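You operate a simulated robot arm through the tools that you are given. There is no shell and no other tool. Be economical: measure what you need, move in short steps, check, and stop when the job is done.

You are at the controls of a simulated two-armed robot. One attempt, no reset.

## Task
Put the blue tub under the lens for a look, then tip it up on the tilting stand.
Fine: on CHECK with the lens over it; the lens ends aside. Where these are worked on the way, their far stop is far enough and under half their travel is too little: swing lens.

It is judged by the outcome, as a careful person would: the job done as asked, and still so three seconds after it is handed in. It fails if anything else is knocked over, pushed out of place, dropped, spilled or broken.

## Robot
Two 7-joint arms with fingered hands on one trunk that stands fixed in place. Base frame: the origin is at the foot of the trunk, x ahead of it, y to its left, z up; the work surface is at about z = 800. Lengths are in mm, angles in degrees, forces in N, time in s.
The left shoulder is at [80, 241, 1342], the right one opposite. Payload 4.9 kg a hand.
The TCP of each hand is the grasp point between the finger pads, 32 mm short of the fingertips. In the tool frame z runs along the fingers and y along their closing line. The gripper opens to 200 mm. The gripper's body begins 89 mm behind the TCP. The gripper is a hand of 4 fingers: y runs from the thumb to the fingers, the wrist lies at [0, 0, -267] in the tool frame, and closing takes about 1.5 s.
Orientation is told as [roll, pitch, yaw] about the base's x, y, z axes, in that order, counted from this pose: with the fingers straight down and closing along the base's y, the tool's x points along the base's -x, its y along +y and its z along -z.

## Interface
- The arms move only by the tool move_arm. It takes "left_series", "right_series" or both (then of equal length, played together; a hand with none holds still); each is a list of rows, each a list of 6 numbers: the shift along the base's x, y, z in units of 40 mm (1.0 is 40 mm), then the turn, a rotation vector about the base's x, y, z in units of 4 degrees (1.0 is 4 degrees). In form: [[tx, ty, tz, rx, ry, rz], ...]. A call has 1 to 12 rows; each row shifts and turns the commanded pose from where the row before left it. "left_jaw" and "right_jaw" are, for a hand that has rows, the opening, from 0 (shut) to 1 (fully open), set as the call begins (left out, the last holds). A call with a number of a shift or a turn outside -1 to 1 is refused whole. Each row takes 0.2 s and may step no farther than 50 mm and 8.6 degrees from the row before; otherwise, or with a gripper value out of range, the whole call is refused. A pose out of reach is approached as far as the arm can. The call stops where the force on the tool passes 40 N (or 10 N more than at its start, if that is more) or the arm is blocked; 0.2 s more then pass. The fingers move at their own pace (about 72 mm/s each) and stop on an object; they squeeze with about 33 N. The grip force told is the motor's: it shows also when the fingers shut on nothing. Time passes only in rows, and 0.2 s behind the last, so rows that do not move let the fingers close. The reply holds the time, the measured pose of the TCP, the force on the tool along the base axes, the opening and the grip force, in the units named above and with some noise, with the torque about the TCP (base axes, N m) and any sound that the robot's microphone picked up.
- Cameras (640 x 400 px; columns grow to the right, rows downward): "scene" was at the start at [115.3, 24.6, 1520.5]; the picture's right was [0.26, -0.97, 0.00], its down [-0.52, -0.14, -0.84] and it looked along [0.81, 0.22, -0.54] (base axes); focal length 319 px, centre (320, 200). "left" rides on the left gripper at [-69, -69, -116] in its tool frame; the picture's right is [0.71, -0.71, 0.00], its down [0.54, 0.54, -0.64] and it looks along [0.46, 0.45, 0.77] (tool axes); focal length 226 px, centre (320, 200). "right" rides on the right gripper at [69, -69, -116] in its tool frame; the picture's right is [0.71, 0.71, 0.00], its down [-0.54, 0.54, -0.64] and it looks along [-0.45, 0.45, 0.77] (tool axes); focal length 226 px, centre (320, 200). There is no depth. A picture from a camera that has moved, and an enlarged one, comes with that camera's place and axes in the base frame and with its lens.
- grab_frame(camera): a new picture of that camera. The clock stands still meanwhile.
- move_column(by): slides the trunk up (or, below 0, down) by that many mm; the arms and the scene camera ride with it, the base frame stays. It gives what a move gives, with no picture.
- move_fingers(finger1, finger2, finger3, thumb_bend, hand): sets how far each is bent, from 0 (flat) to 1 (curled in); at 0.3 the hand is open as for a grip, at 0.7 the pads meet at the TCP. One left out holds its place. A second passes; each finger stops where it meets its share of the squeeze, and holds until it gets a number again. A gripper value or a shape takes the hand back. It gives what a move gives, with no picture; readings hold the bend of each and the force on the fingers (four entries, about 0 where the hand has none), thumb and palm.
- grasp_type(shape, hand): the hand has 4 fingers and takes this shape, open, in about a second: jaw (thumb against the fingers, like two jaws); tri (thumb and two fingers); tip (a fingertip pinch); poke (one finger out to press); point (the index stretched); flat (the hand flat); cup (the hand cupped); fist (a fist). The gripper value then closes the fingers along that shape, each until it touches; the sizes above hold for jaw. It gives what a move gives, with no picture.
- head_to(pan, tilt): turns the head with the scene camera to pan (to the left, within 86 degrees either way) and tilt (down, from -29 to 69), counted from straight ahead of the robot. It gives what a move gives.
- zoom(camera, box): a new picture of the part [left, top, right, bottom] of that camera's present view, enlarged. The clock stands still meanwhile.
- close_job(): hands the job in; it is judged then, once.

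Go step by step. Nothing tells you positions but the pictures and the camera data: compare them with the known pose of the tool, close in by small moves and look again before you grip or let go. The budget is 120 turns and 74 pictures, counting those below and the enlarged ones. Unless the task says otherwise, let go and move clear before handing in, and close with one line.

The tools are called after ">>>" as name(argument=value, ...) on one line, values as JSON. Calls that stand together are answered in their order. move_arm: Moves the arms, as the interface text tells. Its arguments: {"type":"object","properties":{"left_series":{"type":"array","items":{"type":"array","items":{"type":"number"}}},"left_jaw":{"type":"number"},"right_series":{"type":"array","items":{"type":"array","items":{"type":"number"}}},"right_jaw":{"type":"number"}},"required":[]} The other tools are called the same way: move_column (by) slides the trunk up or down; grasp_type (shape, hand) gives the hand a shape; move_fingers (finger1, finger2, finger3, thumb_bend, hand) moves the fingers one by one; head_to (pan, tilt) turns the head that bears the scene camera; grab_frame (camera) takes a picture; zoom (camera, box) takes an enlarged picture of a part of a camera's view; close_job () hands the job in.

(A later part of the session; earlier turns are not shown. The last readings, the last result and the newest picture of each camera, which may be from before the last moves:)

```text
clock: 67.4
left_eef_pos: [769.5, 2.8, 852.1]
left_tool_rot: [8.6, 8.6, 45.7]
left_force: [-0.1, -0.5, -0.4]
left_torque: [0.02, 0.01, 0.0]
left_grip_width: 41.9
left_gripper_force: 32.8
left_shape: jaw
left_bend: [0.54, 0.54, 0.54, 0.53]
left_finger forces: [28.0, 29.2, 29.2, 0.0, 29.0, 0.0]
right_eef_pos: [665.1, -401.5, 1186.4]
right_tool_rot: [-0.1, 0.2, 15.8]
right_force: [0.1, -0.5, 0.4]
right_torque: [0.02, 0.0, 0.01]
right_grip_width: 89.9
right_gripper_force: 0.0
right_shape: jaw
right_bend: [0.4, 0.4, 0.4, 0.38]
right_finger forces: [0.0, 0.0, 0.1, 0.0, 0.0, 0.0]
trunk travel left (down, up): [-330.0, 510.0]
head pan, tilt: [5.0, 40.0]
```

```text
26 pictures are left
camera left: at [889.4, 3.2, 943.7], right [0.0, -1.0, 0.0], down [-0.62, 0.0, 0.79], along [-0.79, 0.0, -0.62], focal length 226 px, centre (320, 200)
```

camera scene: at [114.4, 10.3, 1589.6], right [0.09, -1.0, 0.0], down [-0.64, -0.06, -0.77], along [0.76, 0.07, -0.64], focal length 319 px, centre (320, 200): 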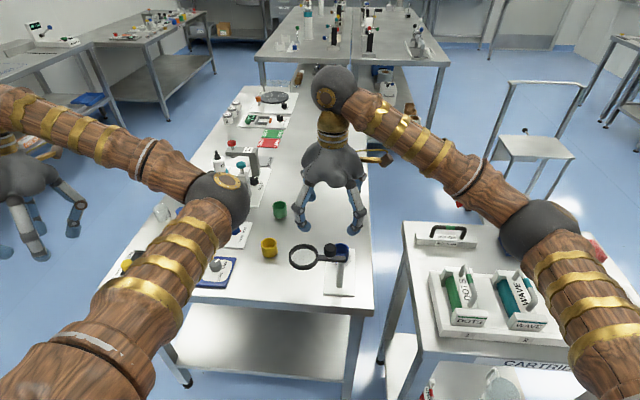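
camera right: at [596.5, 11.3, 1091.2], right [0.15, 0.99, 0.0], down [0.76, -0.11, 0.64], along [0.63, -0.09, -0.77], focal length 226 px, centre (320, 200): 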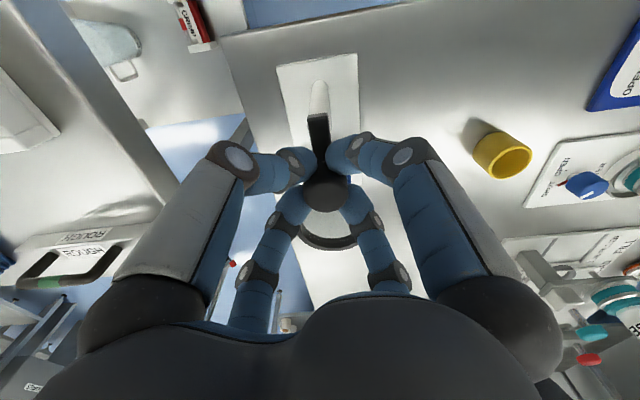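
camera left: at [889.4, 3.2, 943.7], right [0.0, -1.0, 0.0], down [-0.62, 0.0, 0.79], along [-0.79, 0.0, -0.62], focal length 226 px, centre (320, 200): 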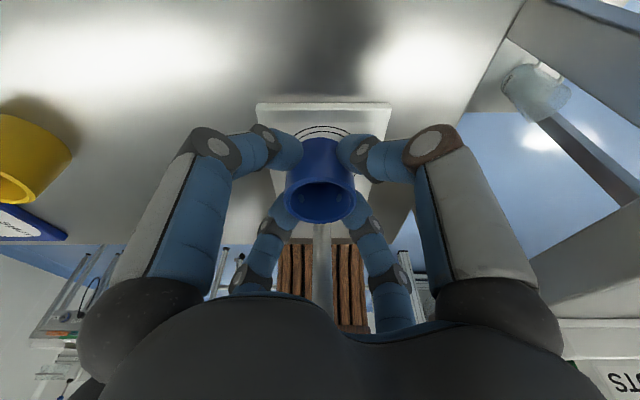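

Gripped. Lifting and carrying to the tilt stand at about [690, 632], staying high.

>>> move_arm(left_series=[[0.1, 0, 0.5, 0, 0, 0], [0.1, 0, 0.5, 0, 0, 0], [0.1, 0, 0.7, 0, 0, 0], [0.1, 0, 0.8, 0, 0, 0], [0, 0, 0.9, 0, 0, 0], [0, 0, 0.9, 0, 0, 0], [0, 0, 0.9, 0, 0, 0]])

>>> move_arm(left_series=[[-0.15, 0.95, 0, 0, 0, 0], [-0.15, 0.95, 0, 0, 0, 0], [-0.15, 0.95, 0, 0, 0, 0], [-0.15, 0.95, 0, 0, 0, 0], [-0.15, 0.95, 0, 0, 0, 0], [-0.15, 0.95, 0, 0, 0, 0], [-0.15, 0.95, 0, 0, 0, 0], [-0.15, 0.95, 0, 0, 0, 0], [-0.15, 0.95, 0, 0, 0, 0], [-0.15, 0.95, 0, 0, 0, 0], [-0.15, 0.95, 0, 0, 0, 0], [-0.15, 0.95, 0, 0, 0, 0]])

>>> move_arm(left_series=[[-0.1, 0.9, 0, 0, 0, 0], [-0.1, 0.9, 0, 0, 0, 0], [-0.1, 0.9, 0, 0, 0, 0], [-0.1, 0.9, 0, 0, 0, 0]])

>>> grab_frame(camera="left")

>>> head_to(pan=40, tilt=42)

>>> grab_frame(camera="scene")

```text
clock: 69.0
left_eef_pos: [784.9, 4.0, 1060.0]
left_tool_rot: [8.5, 8.5, 45.7]
left_force: [0.6, 0.4, 0.3]
left_torque: [-0.03, 0.02, 0.02]
left_grip_width: 41.7
left_gripper_force: 32.9
left_shape: jaw
left_bend: [0.54, 0.54, 0.54, 0.53]
left_finger forces: [28.0, 29.2, 29.2, 0.0, 29.1, 0.1]
right_eef_pos: [664.8, -401.4, 1186.4]
right_tool_rot: [-0.1, 0.1, 15.8]
right_force: [0.4, -0.3, 0.7]
right_torque: [0.0, -0.02, 0.01]
right_grip_width: 89.5
right_gripper_force: 0.2
right_shape: jaw
right_bend: [0.4, 0.4, 0.4, 0.38]
right_finger forces: [0.0, 0.0, 0.1, 0.1, 0.0, 0.1]
trunk travel left (down, up): [-330.0, 510.0]
head pan, tilt: [5.0, 40.0]
```

```text
clock: 71.6
left_eef_pos: [717.0, 462.2, 1059.7]
left_tool_rot: [8.6, 8.6, 45.6]
left_force: [0.6, 1.1, -1.1]
left_torque: [-0.01, 0.02, 0.0]
left_grip_width: 42.0
left_gripper_force: 32.6
left_shape: jaw
left_bend: [0.54, 0.54, 0.54, 0.53]
left_finger forces: [28.0, 29.3, 29.1, 0.0, 29.1, 0.0]
right_eef_pos: [665.2, -399.2, 1186.7]
right_tool_rot: [-0.2, 0.2, 15.8]
right_force: [0.3, -0.3, 0.6]
right_torque: [-0.04, 0.01, 0.03]
right_grip_width: 89.8
right_gripper_force: 0.1
right_shape: jaw
right_bend: [0.4, 0.4, 0.4, 0.38]
right_finger forces: [0.0, 0.0, 0.0, 0.0, 0.0, 0.0]
trunk travel left (down, up): [-330.0, 510.0]
head pan, tilt: [5.0, 40.0]
```

```text
clock: 72.6
left_eef_pos: [698.6, 604.2, 1058.1]
left_tool_rot: [8.5, 8.6, 45.6]
left_force: [-0.4, 0.1, -0.4]
left_torque: [-0.02, 0.03, -0.02]
left_grip_width: 41.6
left_gripper_force: 33.2
left_shape: jaw
left_bend: [0.54, 0.54, 0.54, 0.53]
left_finger forces: [28.0, 29.3, 29.0, 0.1, 29.1, 0.0]
right_eef_pos: [665.5, -399.4, 1185.9]
right_tool_rot: [-0.2, 0.2, 15.7]
right_force: [0.2, 0.6, 0.0]
right_torque: [-0.05, 0.01, 0.01]
right_grip_width: 89.8
right_gripper_force: 0.2
right_shape: jaw
right_bend: [0.4, 0.4, 0.4, 0.38]
right_finger forces: [0.1, 0.1, 0.1, 0.0, 0.1, 0.0]
trunk travel left (down, up): [-330.0, 510.0]
head pan, tilt: [5.0, 40.0]
```

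```text
25 pictures are left
camera left: at [818.2, 604.9, 1151.0], right [0.0, -1.0, 0.0], down [-0.62, 0.0, 0.79], along [-0.79, 0.0, -0.62], focal length 226 px, centre (320, 200)
```

left: 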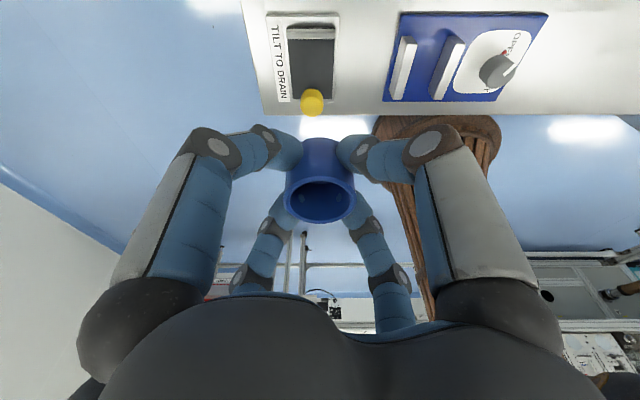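

```text
clock: 73.6
left_eef_pos: [697.7, 602.5, 1058.3]
left_tool_rot: [8.6, 8.5, 45.6]
left_force: [0.4, 0.2, 0.2]
left_torque: [-0.02, -0.03, 0.01]
left_grip_width: 42.0
left_gripper_force: 32.7
left_shape: jaw
left_bend: [0.54, 0.54, 0.54, 0.53]
left_finger forces: [28.1, 29.2, 29.0, 0.0, 28.9, 0.0]
right_eef_pos: [666.0, -402.0, 1184.8]
right_tool_rot: [0.0, 0.1, 15.9]
right_force: [-0.2, -0.2, 0.3]
right_torque: [0.03, 0.0, 0.0]
right_grip_width: 89.8
right_gripper_force: 0.1
right_shape: jaw
right_bend: [0.4, 0.4, 0.4, 0.38]
right_finger forces: [0.0, 0.0, 0.0, 0.0, 0.1, 0.1]
trunk travel left (down, up): [-330.0, 510.0]
head pan, tilt: [40.0, 42.0]
```

```text
24 pictures are left
camera scene: at [93.2, 55.3, 1586.7], right [0.64, -0.77, 0.0], down [-0.51, -0.43, -0.74], along [0.57, 0.48, -0.67], focal length 319 px, centre (320, 200)
```

scene: 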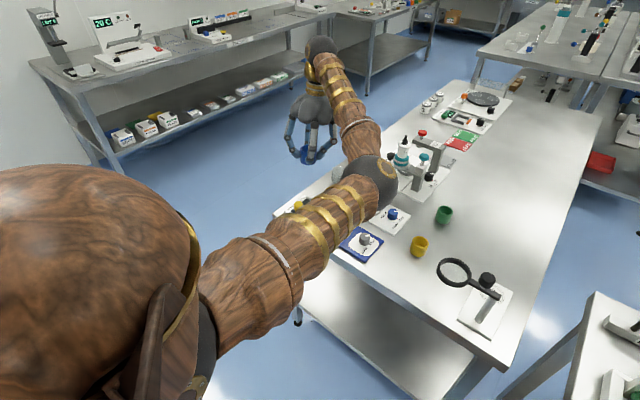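

The tilt stand is visible in the left camera: black tray with a rim at the far (+x) edge and a yellow lever knob at the near edge. Zooming in.

>>> zoom(camera="left", box=[240, 0, 400, 130])

>>> zoom(camera="scene", box=[260, 130, 400, 240])

```text
3.08 times, centred on (320, 65) of left
camera zoom: at [818.2, 603.0, 1152.0], right [0.0, -1.0, 0.0], down [-0.62, 0.0, 0.79], along [-0.79, 0.0, -0.62], focal length 696 px, centre (320, 615)
```

zoom: 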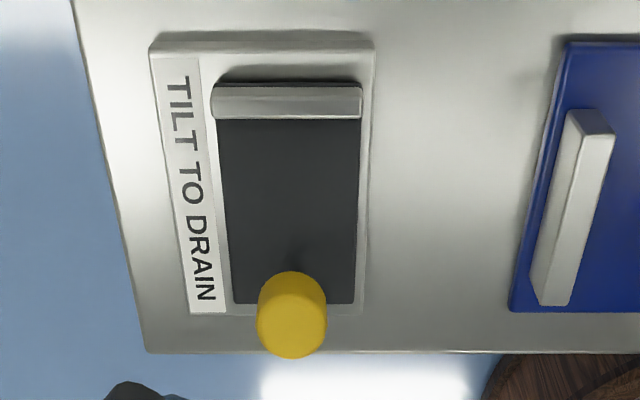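

```text
3.64 times, centred on (330, 185) of scene
camera zoom: at [93.2, 55.3, 1586.7], right [0.64, -0.77, 0.0], down [-0.51, -0.43, -0.74], along [0.57, 0.48, -0.67], focal length 1160 px, centre (284, 254)
```

zoom: 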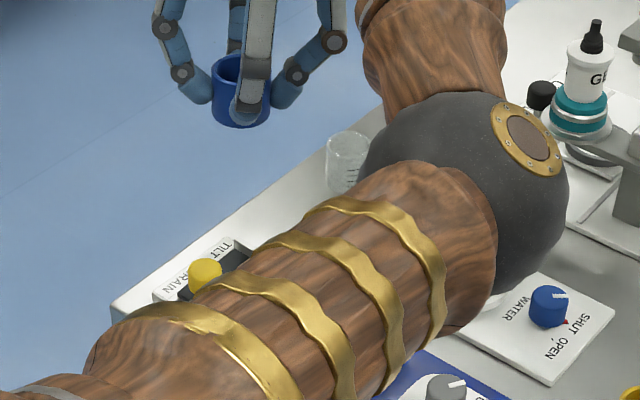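

With this leaning low grip the fingertips would hit the stand's rim (~15 mm). I'll set the tub on a free bench spot (~[815, 120]) and regrip it higher with a vertical hand.

>>> move_arm(left_series=[[0.24, -0.97, 0, 0, 0, 0], [0.24, -0.97, 0, 0, 0, 0], [0.24, -0.97, 0, 0, 0, 0], [0.24, -0.97, 0, 0, 0, 0], [0.24, -0.97, 0, 0, 0, 0], [0.24, -0.97, 0, 0, 0, 0], [0.24, -0.97, 0, 0, 0, 0], [0.24, -0.97, 0, 0, 0, 0], [0.24, -0.97, 0, 0, 0, 0], [0.24, -0.97, 0, 0, 0, 0], [0.24, -0.97, 0, 0, 0, 0], [0.24, -0.97, 0, 0, 0, 0]])

>>> move_arm(left_series=[[0, -0.5, -0.8, 0, 0, 0], [0, 0, -0.9, 0, 0, 0], [0, 0, -0.9, 0, 0, 0], [0, 0, -0.8, 0, 0, 0]])

>>> grab_frame(camera="left")

```text
clock: 76.2
left_eef_pos: [814.9, 136.7, 1059.4]
left_tool_rot: [8.6, 8.4, 45.6]
left_force: [0.4, -0.3, 0.0]
left_torque: [0.01, 0.03, 0.05]
left_grip_width: 41.8
left_gripper_force: 32.9
left_shape: jaw
left_bend: [0.54, 0.54, 0.54, 0.53]
left_finger forces: [28.1, 29.1, 29.0, 0.0, 29.1, 0.0]
right_eef_pos: [666.4, -401.8, 1184.9]
right_tool_rot: [0.0, 0.1, 15.8]
right_force: [-0.2, 0.9, -0.4]
right_torque: [0.02, 0.0, -0.03]
right_grip_width: 89.4
right_gripper_force: 0.1
right_shape: jaw
right_bend: [0.4, 0.4, 0.4, 0.38]
right_finger forces: [0.0, 0.0, 0.0, 0.0, 0.0, 0.0]
trunk travel left (down, up): [-330.0, 510.0]
head pan, tilt: [40.0, 42.0]
```

```text
clock: 77.2
left_eef_pos: [813.6, 117.0, 925.2]
left_tool_rot: [8.5, 8.5, 45.6]
left_force: [0.8, 0.4, -0.5]
left_torque: [0.0, 0.05, 0.03]
left_grip_width: 41.5
left_gripper_force: 33.2
left_shape: jaw
left_bend: [0.54, 0.54, 0.54, 0.53]
left_finger forces: [28.1, 29.0, 28.9, 0.0, 29.0, 0.1]
right_eef_pos: [665.9, -401.4, 1185.5]
right_tool_rot: [-0.1, 0.3, 15.9]
right_force: [-0.3, 0.2, -0.2]
right_torque: [0.01, 0.0, -0.01]
right_grip_width: 90.1
right_gripper_force: 0.0
right_shape: jaw
right_bend: [0.4, 0.4, 0.4, 0.38]
right_finger forces: [0.1, 0.0, 0.1, 0.0, 0.1, 0.0]
trunk travel left (down, up): [-330.0, 510.0]
head pan, tilt: [40.0, 42.0]
```

```text
21 pictures are left
camera left: at [933.9, 116.9, 1016.6], right [0.0, -1.0, 0.0], down [-0.61, 0.0, 0.79], along [-0.79, 0.0, -0.61], focal length 226 px, centre (320, 200)
```

left: 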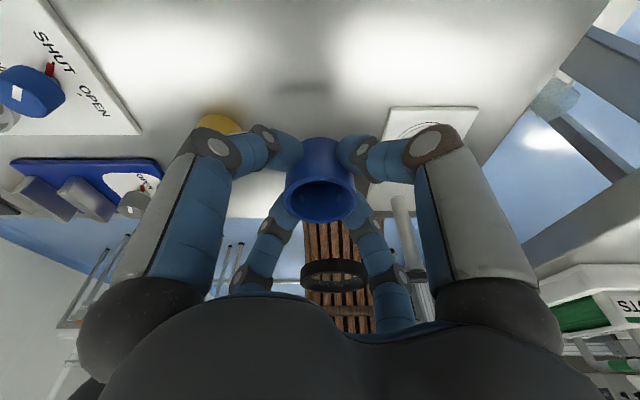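

Clear spot below. Setting it down.

>>> move_arm(left_series=[[0, 0, -0.6, 0, 0, 0], [0, 0, -0.6, 0, 0, 0], [0, 0, -0.5, 0, 0, 0], [0, 0, -0.2, 0, 0, 0], [0, 0, -0.05, 0, 0, 0]])

```text
clock: 78.4
left_eef_pos: [812.5, 114.9, 845.0]
left_tool_rot: [8.5, 8.5, 45.6]
left_force: [0.0, -0.7, -0.3]
left_torque: [0.03, 0.03, -0.04]
left_grip_width: 41.6
left_gripper_force: 33.2
left_shape: jaw
left_bend: [0.54, 0.54, 0.54, 0.53]
left_finger forces: [28.1, 29.1, 28.9, 0.1, 28.9, 0.0]
right_eef_pos: [664.8, -400.3, 1185.0]
right_tool_rot: [-0.1, 0.0, 15.7]
right_force: [0.0, -1.0, 0.0]
right_torque: [-0.02, 0.02, -0.04]
right_grip_width: 89.7
right_gripper_force: 0.0
right_shape: jaw
right_bend: [0.4, 0.4, 0.4, 0.38]
right_finger forces: [0.0, 0.0, 0.1, 0.0, 0.0, 0.1]
trunk travel left (down, up): [-330.0, 510.0]
head pan, tilt: [40.0, 42.0]
```

>>> move_arm(left_series=[[0, 0, -0.04, 0, 0, 0], [0, 0, -0.04, 0, 0, 0]])

```text
clock: 79.0
left_eef_pos: [812.9, 116.4, 842.0]
left_tool_rot: [8.5, 8.5, 45.6]
left_force: [-0.1, 0.1, 1.4]
left_torque: [0.01, -0.06, -0.02]
left_grip_width: 41.6
left_gripper_force: 33.1
left_shape: jaw
left_bend: [0.54, 0.54, 0.54, 0.53]
left_finger forces: [28.7, 29.6, 29.3, 0.0, 29.6, 0.0]
right_eef_pos: [664.4, -399.4, 1186.7]
right_tool_rot: [-0.1, 0.1, 15.8]
right_force: [0.4, 0.4, 0.5]
right_torque: [0.03, -0.01, 0.04]
right_grip_width: 89.8
right_gripper_force: 0.1
right_shape: jaw
right_bend: [0.4, 0.4, 0.4, 0.38]
right_finger forces: [0.0, 0.0, 0.1, 0.1, 0.0, 0.0]
trunk travel left (down, up): [-330.0, 510.0]
head pan, tilt: [40.0, 42.0]
```

Touching. Releasing, straightening the hand to vertical and raising ~11 mm, then checking.

>>> move_arm(left_series=[[0, 0, 0, 0, 0, 0], [0, 0, 0, 0, 0, 0], [0, 0, 0, 0, 0, 0], [0, 0, 0, 0, 0, 0]], left_jaw=0.45)

>>> move_arm(left_series=[[0, 0, 0.15, 0, 0, 0], [0, 0, 0.12, 0, -0.75, 0], [0, 0, 0, 0, -0.75, 0], [0, 0, 0, 0, -0.75, 0], [0, 0, 0, 0, -0.75, 0]])

>>> grab_frame(camera="left")

```text
clock: 80.0
left_eef_pos: [814.3, 116.2, 842.1]
left_tool_rot: [8.6, 8.5, 45.7]
left_force: [0.0, -0.5, 1.6]
left_torque: [0.01, 0.01, -0.02]
left_grip_width: 89.9
left_gripper_force: 0.0
left_shape: jaw
left_bend: [0.4, 0.4, 0.4, 0.38]
left_finger forces: [0.0, 0.1, 0.1, 0.0, 0.1, 0.1]
right_eef_pos: [665.6, -400.3, 1185.5]
right_tool_rot: [0.0, 0.1, 15.8]
right_force: [0.4, -0.2, -0.4]
right_torque: [-0.04, 0.03, 0.04]
right_grip_width: 89.9
right_gripper_force: 0.0
right_shape: jaw
right_bend: [0.4, 0.4, 0.4, 0.38]
right_finger forces: [0.0, 0.0, 0.0, 0.1, 0.0, 0.1]
trunk travel left (down, up): [-330.0, 510.0]
head pan, tilt: [40.0, 42.0]
```

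```text
clock: 81.2
left_eef_pos: [814.7, 117.3, 855.0]
left_tool_rot: [-0.1, 0.0, 44.9]
left_force: [0.6, -0.2, -0.1]
left_torque: [-0.02, 0.01, -0.01]
left_grip_width: 89.5
left_gripper_force: 0.0
left_shape: jaw
left_bend: [0.4, 0.4, 0.4, 0.38]
left_finger forces: [0.1, 0.0, 0.0, 0.0, 0.0, 0.1]
right_eef_pos: [665.0, -400.9, 1184.6]
right_tool_rot: [0.0, 0.0, 15.8]
right_force: [-0.2, 0.4, 0.2]
right_torque: [-0.01, 0.02, 0.01]
right_grip_width: 89.9
right_gripper_force: 0.0
right_shape: jaw
right_bend: [0.4, 0.4, 0.4, 0.38]
right_finger forces: [0.0, 0.0, 0.1, 0.1, 0.0, 0.0]
trunk travel left (down, up): [-330.0, 510.0]
head pan, tilt: [40.0, 42.0]
```

```text
20 pictures are left
camera left: at [912.0, 117.4, 969.5], right [0.0, -1.0, 0.0], down [-0.77, 0.0, 0.64], along [-0.64, 0.0, -0.77], focal length 226 px, centre (320, 200)
```

left: 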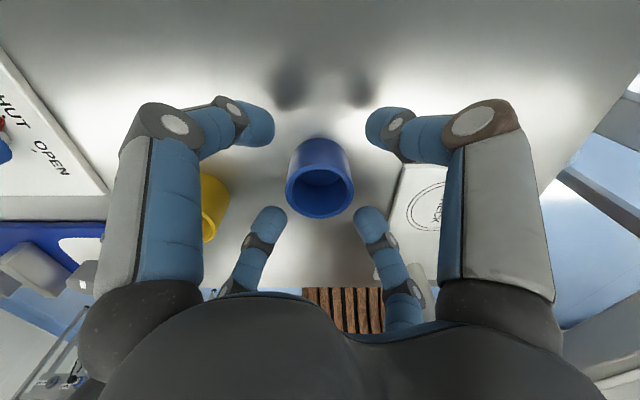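

Centred, vertical. Gripping higher now and lifting.

>>> move_arm(left_series=[[0, 0, 0, 0, 0, 0], [0, 0, 0, 0, 0, 0], [0, 0, 0, 0, 0, 0], [0, 0, 0, 0, 0, 0], [0, 0, 0, 0, 0, 0], [0, 0, 0, 0, 0, 0]], left_jaw=0.12)

>>> move_arm(left_series=[[0, 0, 0.3, 0, 0, 0], [0, 0, 0.6, 0, 0, 0], [0, 0, 0.9, 0, 0, 0], [0, 0, 0.9, 0, 0, 0], [0, 0, 0.9, 0, 0, 0], [0, 0, 0.9, 0, 0, 0]])

>>> grab_frame(camera="left")

```text
clock: 82.6
left_eef_pos: [814.2, 118.1, 853.3]
left_tool_rot: [0.0, 0.0, 44.9]
left_force: [-0.5, 0.1, 0.1]
left_torque: [0.04, 0.01, 0.0]
left_grip_width: 39.9
left_gripper_force: 33.0
left_shape: jaw
left_bend: [0.55, 0.54, 0.54, 0.54]
left_finger forces: [29.2, 29.8, 29.5, 0.0, 30.0, 0.0]
right_eef_pos: [665.5, -401.1, 1186.6]
right_tool_rot: [-0.1, 0.1, 15.8]
right_force: [0.7, 0.4, 0.2]
right_torque: [0.0, -0.01, -0.03]
right_grip_width: 89.7
right_gripper_force: 0.0
right_shape: jaw
right_bend: [0.4, 0.4, 0.4, 0.38]
right_finger forces: [0.1, 0.0, 0.0, 0.1, 0.1, 0.1]
trunk travel left (down, up): [-330.0, 510.0]
head pan, tilt: [40.0, 42.0]
```

```text
clock: 84.0
left_eef_pos: [813.0, 121.0, 1032.8]
left_tool_rot: [0.0, 0.1, 45.1]
left_force: [-0.2, -0.5, -0.4]
left_torque: [-0.01, 0.02, 0.03]
left_grip_width: 39.9
left_gripper_force: 33.0
left_shape: jaw
left_bend: [0.55, 0.54, 0.54, 0.54]
left_finger forces: [29.3, 30.0, 29.4, 0.0, 30.1, 0.0]
right_eef_pos: [664.7, -401.5, 1186.1]
right_tool_rot: [-0.1, 0.1, 15.8]
right_force: [-0.4, -0.9, -1.6]
right_torque: [-0.02, -0.05, -0.01]
right_grip_width: 89.7
right_gripper_force: 0.0
right_shape: jaw
right_bend: [0.4, 0.4, 0.4, 0.38]
right_finger forces: [0.0, 0.0, 0.0, 0.0, 0.0, 0.0]
trunk travel left (down, up): [-330.0, 510.0]
head pan, tilt: [40.0, 42.0]
```

```text
19 pictures are left
camera left: at [911.6, 120.2, 1149.1], right [0.0, -1.0, 0.0], down [-0.77, 0.0, 0.64], along [-0.64, 0.0, -0.77], focal length 226 px, centre (320, 200)
```

left: 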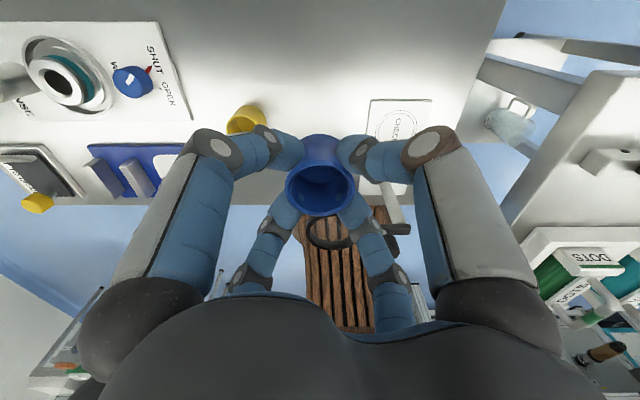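

Held upright. Carrying to above the stand's tray at [695, 618].

>>> move_arm(left_series=[[-0.23, 0.96, 0, 0, 0, 0], [-0.23, 0.96, 0, 0, 0, 0], [-0.23, 0.96, 0, 0, 0, 0], [-0.23, 0.96, 0, 0, 0, 0], [-0.23, 0.96, 0, 0, 0, 0], [-0.23, 0.96, 0, 0, 0, 0], [-0.23, 0.96, 0, 0, 0, 0], [-0.23, 0.96, 0, 0, 0, 0], [-0.23, 0.96, 0, 0, 0, 0], [-0.23, 0.96, 0, 0, 0, 0], [-0.23, 0.96, 0, 0, 0, 0], [-0.23, 0.96, 0, 0, 0, 0]])

>>> move_arm(left_series=[[-0.2, 0.9, 0, 0, 0, 0], [0, 0, -0.8, 0, 0, 0], [0, 0, -0.8, 0, 0, 0], [0, 0, -0.8, 0, 0, 0]])

>>> zoom(camera="left", box=[220, 0, 420, 260])

```text
clock: 86.6
left_eef_pos: [703.6, 579.9, 1032.9]
left_tool_rot: [-0.1, 0.1, 45.0]
left_force: [0.3, -0.7, -0.6]
left_torque: [-0.03, -0.03, 0.0]
left_grip_width: 39.9
left_gripper_force: 32.9
left_shape: jaw
left_bend: [0.55, 0.54, 0.55, 0.54]
left_finger forces: [29.3, 29.9, 29.4, 0.1, 30.0, 0.1]
right_eef_pos: [665.6, -399.4, 1186.5]
right_tool_rot: [-0.2, 0.1, 15.9]
right_force: [-0.2, 0.5, 0.2]
right_torque: [-0.01, -0.02, 0.03]
right_grip_width: 90.2
right_gripper_force: 0.0
right_shape: jaw
right_bend: [0.4, 0.4, 0.4, 0.38]
right_finger forces: [0.0, 0.1, 0.0, 0.0, 0.0, 0.1]
trunk travel left (down, up): [-330.0, 510.0]
head pan, tilt: [40.0, 42.0]
```

```text
clock: 87.6
left_eef_pos: [694.9, 616.1, 936.2]
left_tool_rot: [0.0, 0.0, 45.0]
left_force: [1.0, 0.3, 0.4]
left_torque: [-0.01, 0.02, -0.01]
left_grip_width: 39.7
left_gripper_force: 33.3
left_shape: jaw
left_bend: [0.55, 0.54, 0.55, 0.54]
left_finger forces: [29.2, 29.9, 29.3, 0.1, 30.0, 0.0]
right_eef_pos: [667.1, -400.5, 1186.6]
right_tool_rot: [-0.1, 0.2, 15.8]
right_force: [0.5, -0.3, -0.9]
right_torque: [-0.02, 0.01, 0.0]
right_grip_width: 89.9
right_gripper_force: 0.0
right_shape: jaw
right_bend: [0.4, 0.4, 0.4, 0.38]
right_finger forces: [0.0, 0.0, 0.0, 0.0, 0.0, 0.0]
trunk travel left (down, up): [-330.0, 510.0]
head pan, tilt: [40.0, 42.0]
```

```text
1.54 times, centred on (320, 130) of left
camera zoom: at [792.8, 616.5, 1051.6], right [0.0, -1.0, 0.0], down [-0.77, 0.0, 0.64], along [-0.64, 0.0, -0.77], focal length 348 px, centre (320, 308)
```

zoom: 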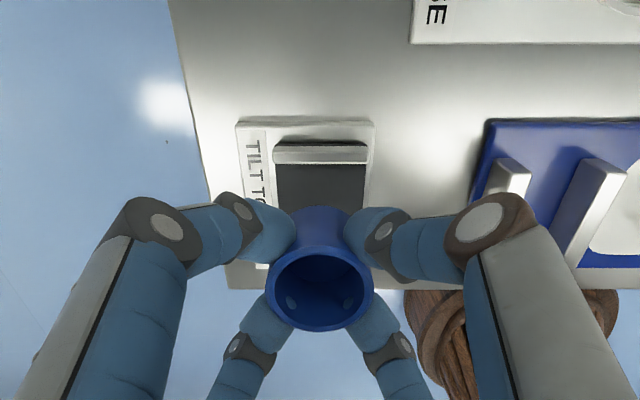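

Rim inner face is at x≈724, tray centred on y≈616; the tub fits between rim and knob at x=695. Lowering toward the tray.

>>> move_arm(left_series=[[0, 0, -0.5, 0, 0, 0], [0, 0, -0.5, 0, 0, 0], [0, 0, -0.25, 0, 0, 0]])

>>> zoom(camera="left", box=[220, 40, 420, 300])

```text
clock: 88.4
left_eef_pos: [694.7, 614.8, 887.7]
left_tool_rot: [0.1, 0.1, 45.1]
left_force: [-0.3, 0.4, -0.3]
left_torque: [-0.01, 0.0, 0.01]
left_grip_width: 39.9
left_gripper_force: 32.7
left_shape: jaw
left_bend: [0.55, 0.54, 0.55, 0.54]
left_finger forces: [29.3, 29.9, 29.3, 0.0, 30.1, 0.0]
right_eef_pos: [666.0, -401.3, 1185.9]
right_tool_rot: [-0.1, 0.1, 15.8]
right_force: [-0.2, -0.1, -0.1]
right_torque: [0.02, -0.01, 0.0]
right_grip_width: 90.1
right_gripper_force: 0.1
right_shape: jaw
right_bend: [0.4, 0.4, 0.4, 0.38]
right_finger forces: [0.0, 0.1, 0.0, 0.0, 0.1, 0.1]
trunk travel left (down, up): [-330.0, 510.0]
head pan, tilt: [40.0, 42.0]
```

```text
1.54 times, centred on (320, 170) of left
camera zoom: at [792.8, 614.5, 1002.6], right [0.0, -1.0, 0.0], down [-0.77, 0.0, 0.64], along [-0.64, 0.0, -0.77], focal length 348 px, centre (320, 246)
```

zoom: 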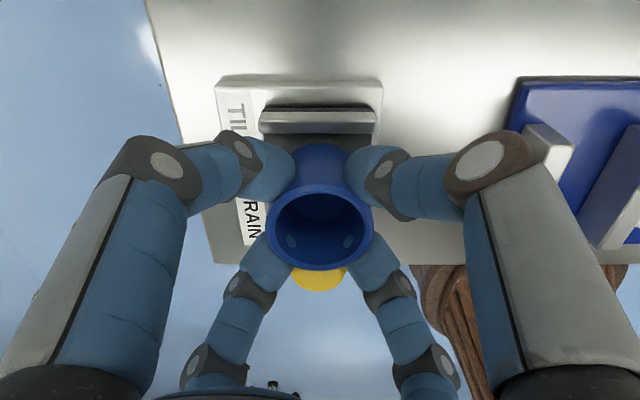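

>>> move_arm(left_series=[[0, 0.03, -0.15, 0, 0, 0], [0, 0, -0.1, 0, 0, 0], [0, 0, -0.05, 0, 0, 0]])

```text
clock: 89.2
left_eef_pos: [694.9, 616.1, 876.3]
left_tool_rot: [0.0, 0.0, 45.0]
left_force: [-0.7, -0.3, -0.7]
left_torque: [0.0, -0.01, -0.01]
left_grip_width: 39.6
left_gripper_force: 33.2
left_shape: jaw
left_bend: [0.55, 0.54, 0.55, 0.54]
left_finger forces: [29.2, 29.9, 29.3, 0.0, 30.0, 0.0]
right_eef_pos: [664.9, -400.8, 1185.8]
right_tool_rot: [0.0, 0.1, 15.9]
right_force: [0.0, 0.1, 0.4]
right_torque: [0.02, -0.01, 0.01]
right_grip_width: 89.9
right_gripper_force: 0.1
right_shape: jaw
right_bend: [0.4, 0.4, 0.4, 0.38]
right_finger forces: [0.1, 0.1, 0.1, 0.0, 0.1, 0.0]
trunk travel left (down, up): [-330.0, 510.0]
head pan, tilt: [40.0, 42.0]
```

>>> move_arm(left_series=[[0, 0, -0.05, 0, 0, 0], [0, 0, -0.05, 0, 0, 0]])

```text
clock: 89.8
left_eef_pos: [695.9, 614.9, 871.5]
left_tool_rot: [0.0, 0.0, 45.1]
left_force: [-0.4, 0.3, 0.3]
left_torque: [0.0, -0.02, -0.01]
left_grip_width: 40.0
left_gripper_force: 32.8
left_shape: jaw
left_bend: [0.55, 0.54, 0.55, 0.54]
left_finger forces: [29.5, 30.1, 29.4, 0.0, 30.4, 0.1]
right_eef_pos: [664.2, -401.0, 1186.4]
right_tool_rot: [-0.1, 0.0, 15.8]
right_force: [0.6, 0.1, 0.7]
right_torque: [-0.01, -0.02, 0.0]
right_grip_width: 89.7
right_gripper_force: 0.0
right_shape: jaw
right_bend: [0.4, 0.4, 0.4, 0.38]
right_finger forces: [0.0, 0.1, 0.1, 0.0, 0.1, 0.0]
trunk travel left (down, up): [-330.0, 510.0]
head pan, tilt: [40.0, 42.0]
```

>>> move_arm(left_series=[[0, 0, -0.04, 0, 0, 0]])

```text
clock: 90.2
left_eef_pos: [694.6, 615.3, 871.6]
left_tool_rot: [0.0, 0.1, 45.1]
left_force: [0.7, 0.8, 8.6]
left_torque: [-0.02, -0.04, -0.01]
left_grip_width: 40.1
left_gripper_force: 32.6
left_shape: jaw
left_bend: [0.55, 0.54, 0.55, 0.54]
left_finger forces: [30.5, 31.2, 30.3, 0.0, 31.3, 0.1]
right_eef_pos: [665.0, -401.1, 1185.9]
right_tool_rot: [-0.1, 0.1, 15.8]
right_force: [-0.6, -0.7, 0.1]
right_torque: [0.0, -0.02, -0.03]
right_grip_width: 89.9
right_gripper_force: 0.1
right_shape: jaw
right_bend: [0.4, 0.4, 0.4, 0.38]
right_finger forces: [0.0, 0.0, 0.1, 0.0, 0.0, 0.0]
trunk travel left (down, up): [-330.0, 510.0]
head pan, tilt: [40.0, 42.0]
```

Firm contact at z≈871 (tray at ~817). Opening modestly, then lifting straight up.

>>> move_arm(left_series=[[0, 0, 0, 0, 0, 0], [0, 0, 0, 0, 0, 0], [0, 0, 0, 0, 0, 0], [0, 0, 0, 0, 0, 0]], left_jaw=0.36)

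>>> move_arm(left_series=[[0, 0, 0.4, 0, 0, 0], [0, 0, 0.6, 0, 0, 0], [0, 0, 0.8, 0, 0, 0], [0, 0, 0.8, 0, 0, 0]])

>>> grab_frame(camera="left")

```text
clock: 91.2
left_eef_pos: [695.5, 615.1, 869.5]
left_tool_rot: [-0.1, 0.2, 45.0]
left_force: [0.3, 0.5, -0.1]
left_torque: [-0.03, 0.03, 0.02]
left_grip_width: 71.9
left_gripper_force: 0.1
left_shape: jaw
left_bend: [0.45, 0.45, 0.45, 0.43]
left_finger forces: [0.0, 0.0, 0.0, 0.0, 0.1, 0.1]
right_eef_pos: [665.2, -401.1, 1186.5]
right_tool_rot: [-0.1, 0.1, 15.8]
right_force: [-0.4, 0.1, -0.4]
right_torque: [0.0, 0.0, 0.0]
right_grip_width: 89.5
right_gripper_force: 0.1
right_shape: jaw
right_bend: [0.4, 0.4, 0.4, 0.38]
right_finger forces: [0.0, 0.0, 0.0, 0.0, 0.0, 0.1]
trunk travel left (down, up): [-330.0, 510.0]
head pan, tilt: [40.0, 42.0]
```

```text
clock: 92.2
left_eef_pos: [694.3, 614.9, 971.6]
left_tool_rot: [0.0, 0.2, 45.0]
left_force: [0.8, 0.4, -0.8]
left_torque: [0.04, -0.05, 0.02]
left_grip_width: 71.9
left_gripper_force: 0.1
left_shape: jaw
left_bend: [0.45, 0.45, 0.45, 0.43]
left_finger forces: [0.1, 0.1, 0.1, 0.1, 0.0, 0.1]
right_eef_pos: [665.8, -402.2, 1184.9]
right_tool_rot: [0.1, 0.1, 15.8]
right_force: [0.0, 0.0, -0.4]
right_torque: [0.0, 0.02, -0.02]
right_grip_width: 90.0
right_gripper_force: 0.1
right_shape: jaw
right_bend: [0.4, 0.4, 0.4, 0.38]
right_finger forces: [0.0, 0.0, 0.0, 0.0, 0.0, 0.0]
trunk travel left (down, up): [-330.0, 510.0]
head pan, tilt: [40.0, 42.0]
```

```text
16 pictures are left
camera left: at [792.8, 614.4, 1088.0], right [0.0, -1.0, 0.0], down [-0.77, 0.0, 0.64], along [-0.64, 0.0, -0.77], focal length 226 px, centre (320, 200)
```

left: 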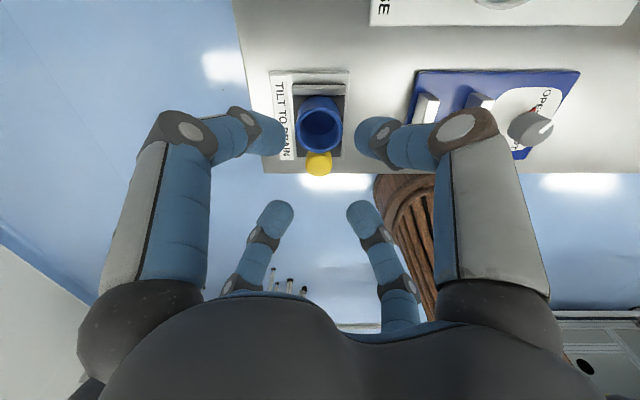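

The tub stands on the tray just behind the rim. Next: a fingertip pinch across y on the yellow knob (~[650, 616, 850]) to tip the tray up.

>>> move_arm(left_series=[[-0.3, 0, 0, 0, 0, -0.94], [-0.3, 0, 0, 0, 0, -0.94], [-0.3, 0, 0, 0, 0, -0.94], [-0.2, 0, 0, 0, 0, -0.94], [0, 0, 0, 0, 0, -0.94], [0, 0, 0, 0, 0, -0.94], [0, 0, 0, 0, 0, -0.94], [0, 0, 0, 0, 0, -0.94], [0, 0, 0, 0, 0, -0.94], [0, 0, 0, 0, 0, -0.94], [0, 0, 0, 0, 0, -0.94], [0, 0, 0, 0, 0, -0.91]])

>>> grasp_type(hand="left", shape="tip")

>>> move_arm(left_series=[[0, 0, 0, 0, 0, 0], [0, 0, 0, 0, 0, 0], [0, 0, 0, 0, 0, 0], [0, 0, 0, 0, 0, 0], [0, 0, 0, 0, 0, 0]], left_jaw=0.4)

>>> grab_frame(camera="left")

```text
clock: 94.8
left_eef_pos: [651.1, 614.8, 973.4]
left_tool_rot: [0.1, 0.1, 0.0]
left_force: [1.0, -1.0, 0.2]
left_torque: [-0.02, 0.04, -0.01]
left_grip_width: 72.3
left_gripper_force: 0.1
left_shape: jaw
left_bend: [0.45, 0.45, 0.45, 0.43]
left_finger forces: [0.1, 0.1, 0.0, 0.1, 0.0, 0.0]
right_eef_pos: [664.9, -401.4, 1186.1]
right_tool_rot: [0.0, 0.2, 15.9]
right_force: [0.0, 0.7, 0.5]
right_torque: [-0.01, 0.03, -0.01]
right_grip_width: 89.8
right_gripper_force: 0.1
right_shape: jaw
right_bend: [0.4, 0.4, 0.4, 0.38]
right_finger forces: [0.0, 0.1, 0.1, 0.0, 0.0, 0.0]
trunk travel left (down, up): [-330.0, 510.0]
head pan, tilt: [40.0, 42.0]
```

```text
clock: 95.7
left_eef_pos: [651.6, 614.5, 972.9]
left_tool_rot: [0.0, 0.0, 0.0]
left_force: [0.4, 0.3, -0.9]
left_torque: [0.03, 0.03, 0.04]
left_grip_width: 199.8
left_gripper_force: 0.1
left_shape: tip
left_bend: [0.16, 0.3, 0.16, 0.3]
left_finger forces: [0.0, 0.1, 0.0, 0.1, 0.0, 0.0]
right_eef_pos: [665.2, -399.7, 1185.1]
right_tool_rot: [-0.1, 0.3, 15.9]
right_force: [0.6, 0.1, 0.1]
right_torque: [0.01, 0.01, -0.02]
right_grip_width: 89.6
right_gripper_force: 0.1
right_shape: jaw
right_bend: [0.4, 0.4, 0.4, 0.38]
right_finger forces: [0.0, 0.0, 0.0, 0.0, 0.1, 0.0]
trunk travel left (down, up): [-330.0, 510.0]
head pan, tilt: [40.0, 42.0]
```

```text
clock: 96.9
left_eef_pos: [651.7, 615.8, 973.6]
left_tool_rot: [-0.1, 0.0, 0.0]
left_force: [-0.4, -0.1, -0.8]
left_torque: [0.0, 0.01, -0.01]
left_grip_width: 80.5
left_gripper_force: 0.1
left_shape: tip
left_bend: [0.16, 0.42, 0.16, 0.41]
left_finger forces: [0.0, 0.1, 0.0, 0.0, 0.0, 0.0]
right_eef_pos: [665.8, -401.0, 1185.6]
right_tool_rot: [0.0, 0.1, 15.8]
right_force: [-0.6, -0.6, 0.4]
right_torque: [0.0, 0.01, 0.01]
right_grip_width: 89.4
right_gripper_force: 0.0
right_shape: jaw
right_bend: [0.4, 0.4, 0.4, 0.38]
right_finger forces: [0.1, 0.0, 0.0, 0.0, 0.0, 0.0]
trunk travel left (down, up): [-330.0, 510.0]
head pan, tilt: [40.0, 42.0]
```

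```text
15 pictures are left
camera left: at [721.2, 546.5, 1088.7], right [-0.71, -0.71, 0.0], down [-0.54, 0.54, 0.64], along [-0.46, 0.45, -0.77], focal length 226 px, centre (320, 200)
```

left: 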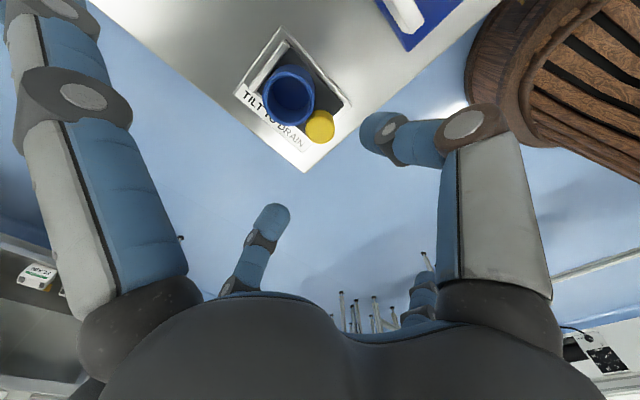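

Knob reads ~[653, 613]. Descending with the pinch open at 80 mm.

>>> move_arm(left_series=[[0.03, -0.04, -0.7, 0, 0, 0], [0, 0, -0.7, 0, 0, 0], [0, 0, -0.6, 0, 0, 0]])

>>> grab_frame(camera="left")

```text
clock: 97.7
left_eef_pos: [653.9, 614.9, 892.2]
left_tool_rot: [0.0, 0.0, -0.1]
left_force: [-1.0, 0.4, -1.1]
left_torque: [-0.01, 0.0, -0.01]
left_grip_width: 80.3
left_gripper_force: 0.1
left_shape: tip
left_bend: [0.16, 0.42, 0.16, 0.41]
left_finger forces: [0.1, 0.0, 0.0, 0.1, 0.0, 0.0]
right_eef_pos: [666.1, -401.1, 1185.4]
right_tool_rot: [-0.1, 0.0, 15.8]
right_force: [0.0, -0.2, -0.9]
right_torque: [-0.01, 0.0, -0.03]
right_grip_width: 89.5
right_gripper_force: 0.0
right_shape: jaw
right_bend: [0.4, 0.4, 0.4, 0.38]
right_finger forces: [0.1, 0.0, 0.0, 0.1, 0.1, 0.1]
trunk travel left (down, up): [-330.0, 510.0]
head pan, tilt: [40.0, 42.0]
```

```text
14 pictures are left
camera left: at [723.4, 545.9, 1008.2], right [-0.71, -0.71, 0.0], down [-0.54, 0.54, 0.64], along [-0.45, 0.45, -0.77], focal length 226 px, centre (320, 200)
```

left: 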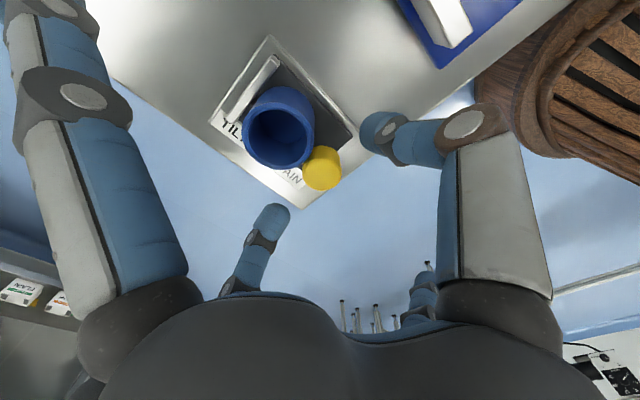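

Aligned. Lowering to knob height and pinching.

>>> move_arm(left_series=[[0, -0.02, -0.35, 0, 0, 0], [0, 0, -0.35, 0, 0, 0]])

>>> move_arm(left_series=[[0, 0, 0, 0, 0, 0], [0, 0, 0, 0, 0, 0], [0, 0, 0, 0, 0, 0], [0, 0, 0, 0, 0, 0], [0, 0, 0, 0, 0, 0], [0, 0, 0, 0, 0, 0]], left_jaw=0.0)

>>> grab_frame(camera="left")

```text
clock: 98.3
left_eef_pos: [652.0, 614.7, 864.9]
left_tool_rot: [0.0, 0.2, 0.0]
left_force: [-0.4, 0.0, -0.4]
left_torque: [0.0, -0.02, 0.01]
left_grip_width: 80.2
left_gripper_force: 0.0
left_shape: tip
left_bend: [0.16, 0.42, 0.16, 0.41]
left_finger forces: [0.1, 0.0, 0.0, 0.0, 0.1, 0.0]
right_eef_pos: [665.7, -400.1, 1186.2]
right_tool_rot: [0.0, 0.1, 15.8]
right_force: [-0.1, -0.1, -0.1]
right_torque: [-0.02, 0.0, 0.03]
right_grip_width: 89.5
right_gripper_force: 0.0
right_shape: jaw
right_bend: [0.4, 0.4, 0.4, 0.38]
right_finger forces: [0.1, 0.0, 0.1, 0.0, 0.1, 0.1]
trunk travel left (down, up): [-330.0, 510.0]
head pan, tilt: [40.0, 42.0]
```

```text
clock: 99.7
left_eef_pos: [653.7, 612.9, 864.1]
left_tool_rot: [-0.1, 0.1, 0.1]
left_force: [2.4, -1.1, -2.3]
left_torque: [-0.02, -0.06, 0.03]
left_grip_width: 26.3
left_gripper_force: 32.9
left_shape: tip
left_bend: [0.29, 0.58, 0.29, 0.6]
left_finger forces: [0.0, 27.9, 0.1, 0.1, 28.5, 0.1]
right_eef_pos: [665.7, -401.4, 1185.4]
right_tool_rot: [-0.1, 0.2, 15.8]
right_force: [1.6, -0.4, 0.5]
right_torque: [-0.01, 0.02, -0.03]
right_grip_width: 89.6
right_gripper_force: 0.2
right_shape: jaw
right_bend: [0.4, 0.4, 0.4, 0.38]
right_finger forces: [0.0, 0.0, 0.0, 0.1, 0.1, 0.0]
trunk travel left (down, up): [-330.0, 510.0]
head pan, tilt: [40.0, 42.0]
```

```text
13 pictures are left
camera left: at [723.2, 545.2, 979.8], right [-0.71, -0.71, 0.0], down [-0.54, 0.54, 0.64], along [-0.46, 0.45, -0.77], focal length 226 px, centre (320, 200)
```

left: 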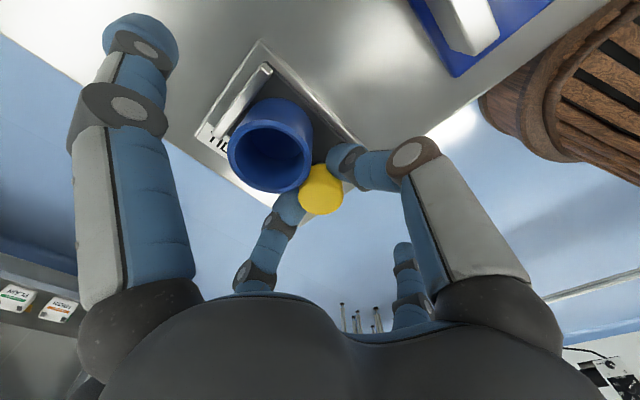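

The knob is pinched (28 N each side). Lifting along an arc about the rim-side hinge, first ~16°.

>>> move_arm(left_series=[[0.087, 0, 0.128, 0, 0.5, 0], [0.098, 0, 0.122, 0, 0.5, 0], [0.105, 0, 0.113, 0, 0.5, 0], [0.113, 0, 0.107, 0, 0.5, 0]])

>>> grab_frame(camera="left")

```text
clock: 100.7
left_eef_pos: [667.9, 613.3, 884.8]
left_tool_rot: [0.0, 8.0, 0.0]
left_force: [0.0, 2.2, -5.1]
left_torque: [0.03, 0.13, -0.01]
left_grip_width: 25.8
left_gripper_force: 33.0
left_shape: tip
left_bend: [0.29, 0.58, 0.29, 0.6]
left_finger forces: [0.0, 29.4, 0.0, 0.0, 27.1, 0.1]
right_eef_pos: [666.8, -400.8, 1184.9]
right_tool_rot: [-0.1, 0.2, 15.8]
right_force: [-0.4, -1.1, -0.4]
right_torque: [0.0, -0.01, -0.01]
right_grip_width: 90.2
right_gripper_force: 0.1
right_shape: jaw
right_bend: [0.4, 0.4, 0.4, 0.38]
right_finger forces: [0.1, 0.0, 0.0, 0.0, 0.0, 0.1]
trunk travel left (down, up): [-330.0, 510.0]
head pan, tilt: [40.0, 42.0]
```

```text
12 pictures are left
camera left: at [753.4, 545.1, 989.2], right [-0.7, -0.71, 0.1], down [-0.45, 0.54, 0.71], along [-0.56, 0.45, -0.69], focal length 226 px, centre (320, 200)
```

left: 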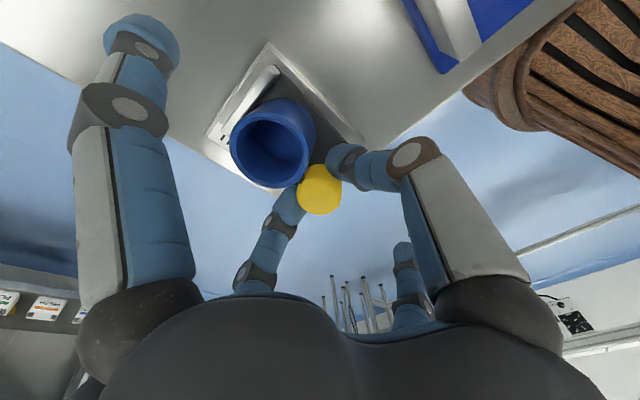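

The tray follows with little force. Continuing up.

>>> move_arm(left_series=[[0.12, 0, 0.1, 0, 0.5, 0], [0.128, 0, 0.088, 0, 0.5, 0], [0.133, 0, 0.083, 0, 0.5, 0], [0.138, 0, 0.072, 0, 0.5, 0]])

>>> grab_frame(camera="left")

```text
clock: 101.7
left_eef_pos: [688.4, 614.1, 898.7]
left_tool_rot: [0.0, 16.0, 0.1]
left_force: [-7.8, 1.4, 3.5]
left_torque: [0.01, 0.44, -0.17]
left_grip_width: 26.1
left_gripper_force: 32.9
left_shape: tip
left_bend: [0.29, 0.58, 0.29, 0.6]
left_finger forces: [0.1, 29.6, 0.0, 0.0, 25.6, 0.1]
right_eef_pos: [665.1, -401.1, 1185.9]
right_tool_rot: [0.0, 0.1, 15.9]
right_force: [-0.4, 1.0, -0.6]
right_torque: [-0.01, -0.04, -0.01]
right_grip_width: 89.7
right_gripper_force: 0.0
right_shape: jaw
right_bend: [0.4, 0.4, 0.4, 0.38]
right_finger forces: [0.0, 0.0, 0.0, 0.0, 0.0, 0.0]
trunk travel left (down, up): [-330.0, 510.0]
head pan, tilt: [40.0, 42.0]
```

```text
11 pictures are left
camera left: at [787.3, 545.1, 991.1], right [-0.68, -0.71, 0.2], down [-0.34, 0.54, 0.77], along [-0.65, 0.45, -0.61], focal length 226 px, centre (320, 200)
```

left: 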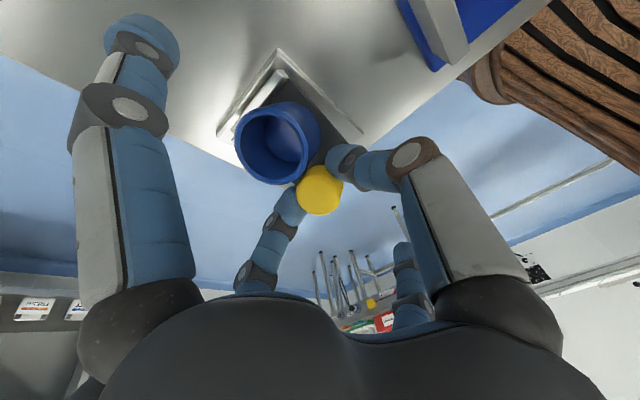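

About 30° up. Going on carefully to find the stop.

>>> move_arm(left_series=[[0.11, 0, 0.055, 0, 0.5, 0], [0.11, 0, 0.045, 0, 0.5, 0], [0.11, 0, 0.035, 0, 0.5, 0]])

>>> grab_frame(camera="left")

```text
clock: 102.5
left_eef_pos: [699.4, 614.0, 901.5]
left_tool_rot: [-0.3, 22.1, -0.1]
left_force: [-29.1, -0.4, -17.5]
left_torque: [-0.23, 0.32, -0.11]
left_grip_width: 24.3
left_gripper_force: 32.8
left_shape: tip
left_bend: [0.29, 0.59, 0.29, 0.61]
left_finger forces: [0.0, 21.6, 0.1, 0.0, 20.4, 0.0]
right_eef_pos: [665.0, -399.3, 1185.8]
right_tool_rot: [-0.1, 0.1, 15.8]
right_force: [0.4, -0.2, -1.1]
right_torque: [0.0, 0.03, 0.02]
right_grip_width: 89.7
right_gripper_force: 0.1
right_shape: jaw
right_bend: [0.4, 0.4, 0.4, 0.38]
right_finger forces: [0.0, 0.0, 0.0, 0.0, 0.0, 0.0]
trunk travel left (down, up): [-330.0, 510.0]
head pan, tilt: [40.0, 42.0]
```

```text
10 pictures are left
camera left: at [808.4, 545.8, 981.6], right [-0.65, -0.71, 0.27], down [-0.26, 0.54, 0.8], along [-0.71, 0.45, -0.54], focal length 226 px, centre (320, 200)
```

left: 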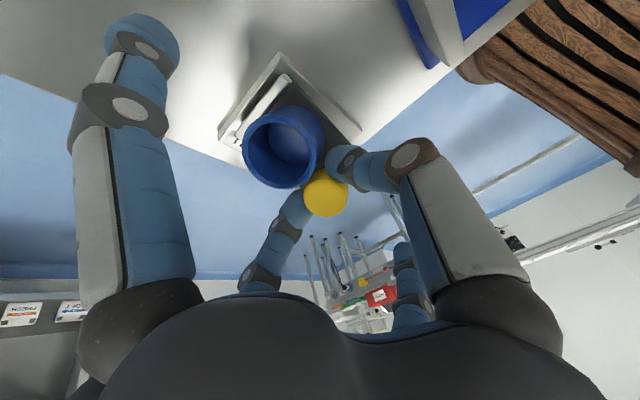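

The stop is reached (~40°). Easing the push to see whether the tray holds itself.

>>> move_arm(left_series=[[-0.05, 0, -0.03, 0, 0, 0], [-0.03, 0, -0.02, 0, 0, 0], [0, 0, 0, 0, 0, 0], [0, 0, 0, 0, 0, 0]])

```text
clock: 103.5
left_eef_pos: [699.9, 613.2, 901.7]
left_tool_rot: [-0.1, 22.0, -0.1]
left_force: [-17.5, -0.9, -15.2]
left_torque: [-0.16, 0.19, -0.08]
left_grip_width: 24.2
left_gripper_force: 32.8
left_shape: tip
left_bend: [0.29, 0.59, 0.29, 0.61]
left_finger forces: [0.0, 23.4, 0.0, 0.0, 23.0, 0.0]
right_eef_pos: [666.1, -398.9, 1186.6]
right_tool_rot: [-0.1, 0.1, 15.8]
right_force: [-0.5, -0.1, 0.3]
right_torque: [-0.01, 0.02, -0.03]
right_grip_width: 89.9
right_gripper_force: 0.1
right_shape: jaw
right_bend: [0.4, 0.4, 0.4, 0.38]
right_finger forces: [0.1, 0.0, 0.1, 0.0, 0.1, 0.0]
trunk travel left (down, up): [-330.0, 510.0]
head pan, tilt: [40.0, 42.0]
```

>>> move_arm(left_series=[[-0.04, 0, -0.05, 0, 0, 0], [-0.03, 0, -0.04, 0, 0, 0], [0, 0, 0, 0, 0, 0], [0, 0, 0, 0, 0, 0]])

>>> grab_frame(camera="left")

```text
clock: 104.5
left_eef_pos: [697.1, 612.6, 899.2]
left_tool_rot: [0.0, 22.0, 0.0]
left_force: [0.1, 2.2, 0.8]
left_torque: [0.01, 0.03, -0.11]
left_grip_width: 24.4
left_gripper_force: 32.5
left_shape: tip
left_bend: [0.29, 0.59, 0.29, 0.61]
left_finger forces: [0.0, 29.1, 0.1, 0.1, 28.5, 0.0]
right_eef_pos: [664.6, -401.0, 1186.5]
right_tool_rot: [-0.1, 0.1, 15.8]
right_force: [-0.2, -0.4, 1.0]
right_torque: [-0.02, 0.01, 0.0]
right_grip_width: 89.7
right_gripper_force: 0.1
right_shape: jaw
right_bend: [0.4, 0.4, 0.4, 0.38]
right_finger forces: [0.0, 0.0, 0.0, 0.0, 0.0, 0.0]
trunk travel left (down, up): [-330.0, 510.0]
head pan, tilt: [40.0, 42.0]
```

```text
9 pictures are left
camera left: at [805.4, 544.5, 980.5], right [-0.66, -0.71, 0.26], down [-0.26, 0.54, 0.8], along [-0.71, 0.46, -0.54], focal length 226 px, centre (320, 200)
```

left: 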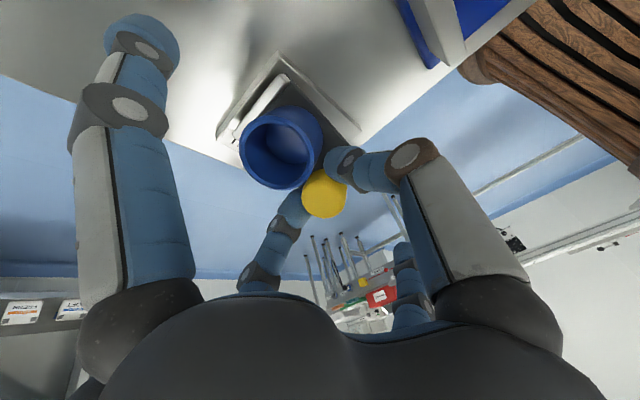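

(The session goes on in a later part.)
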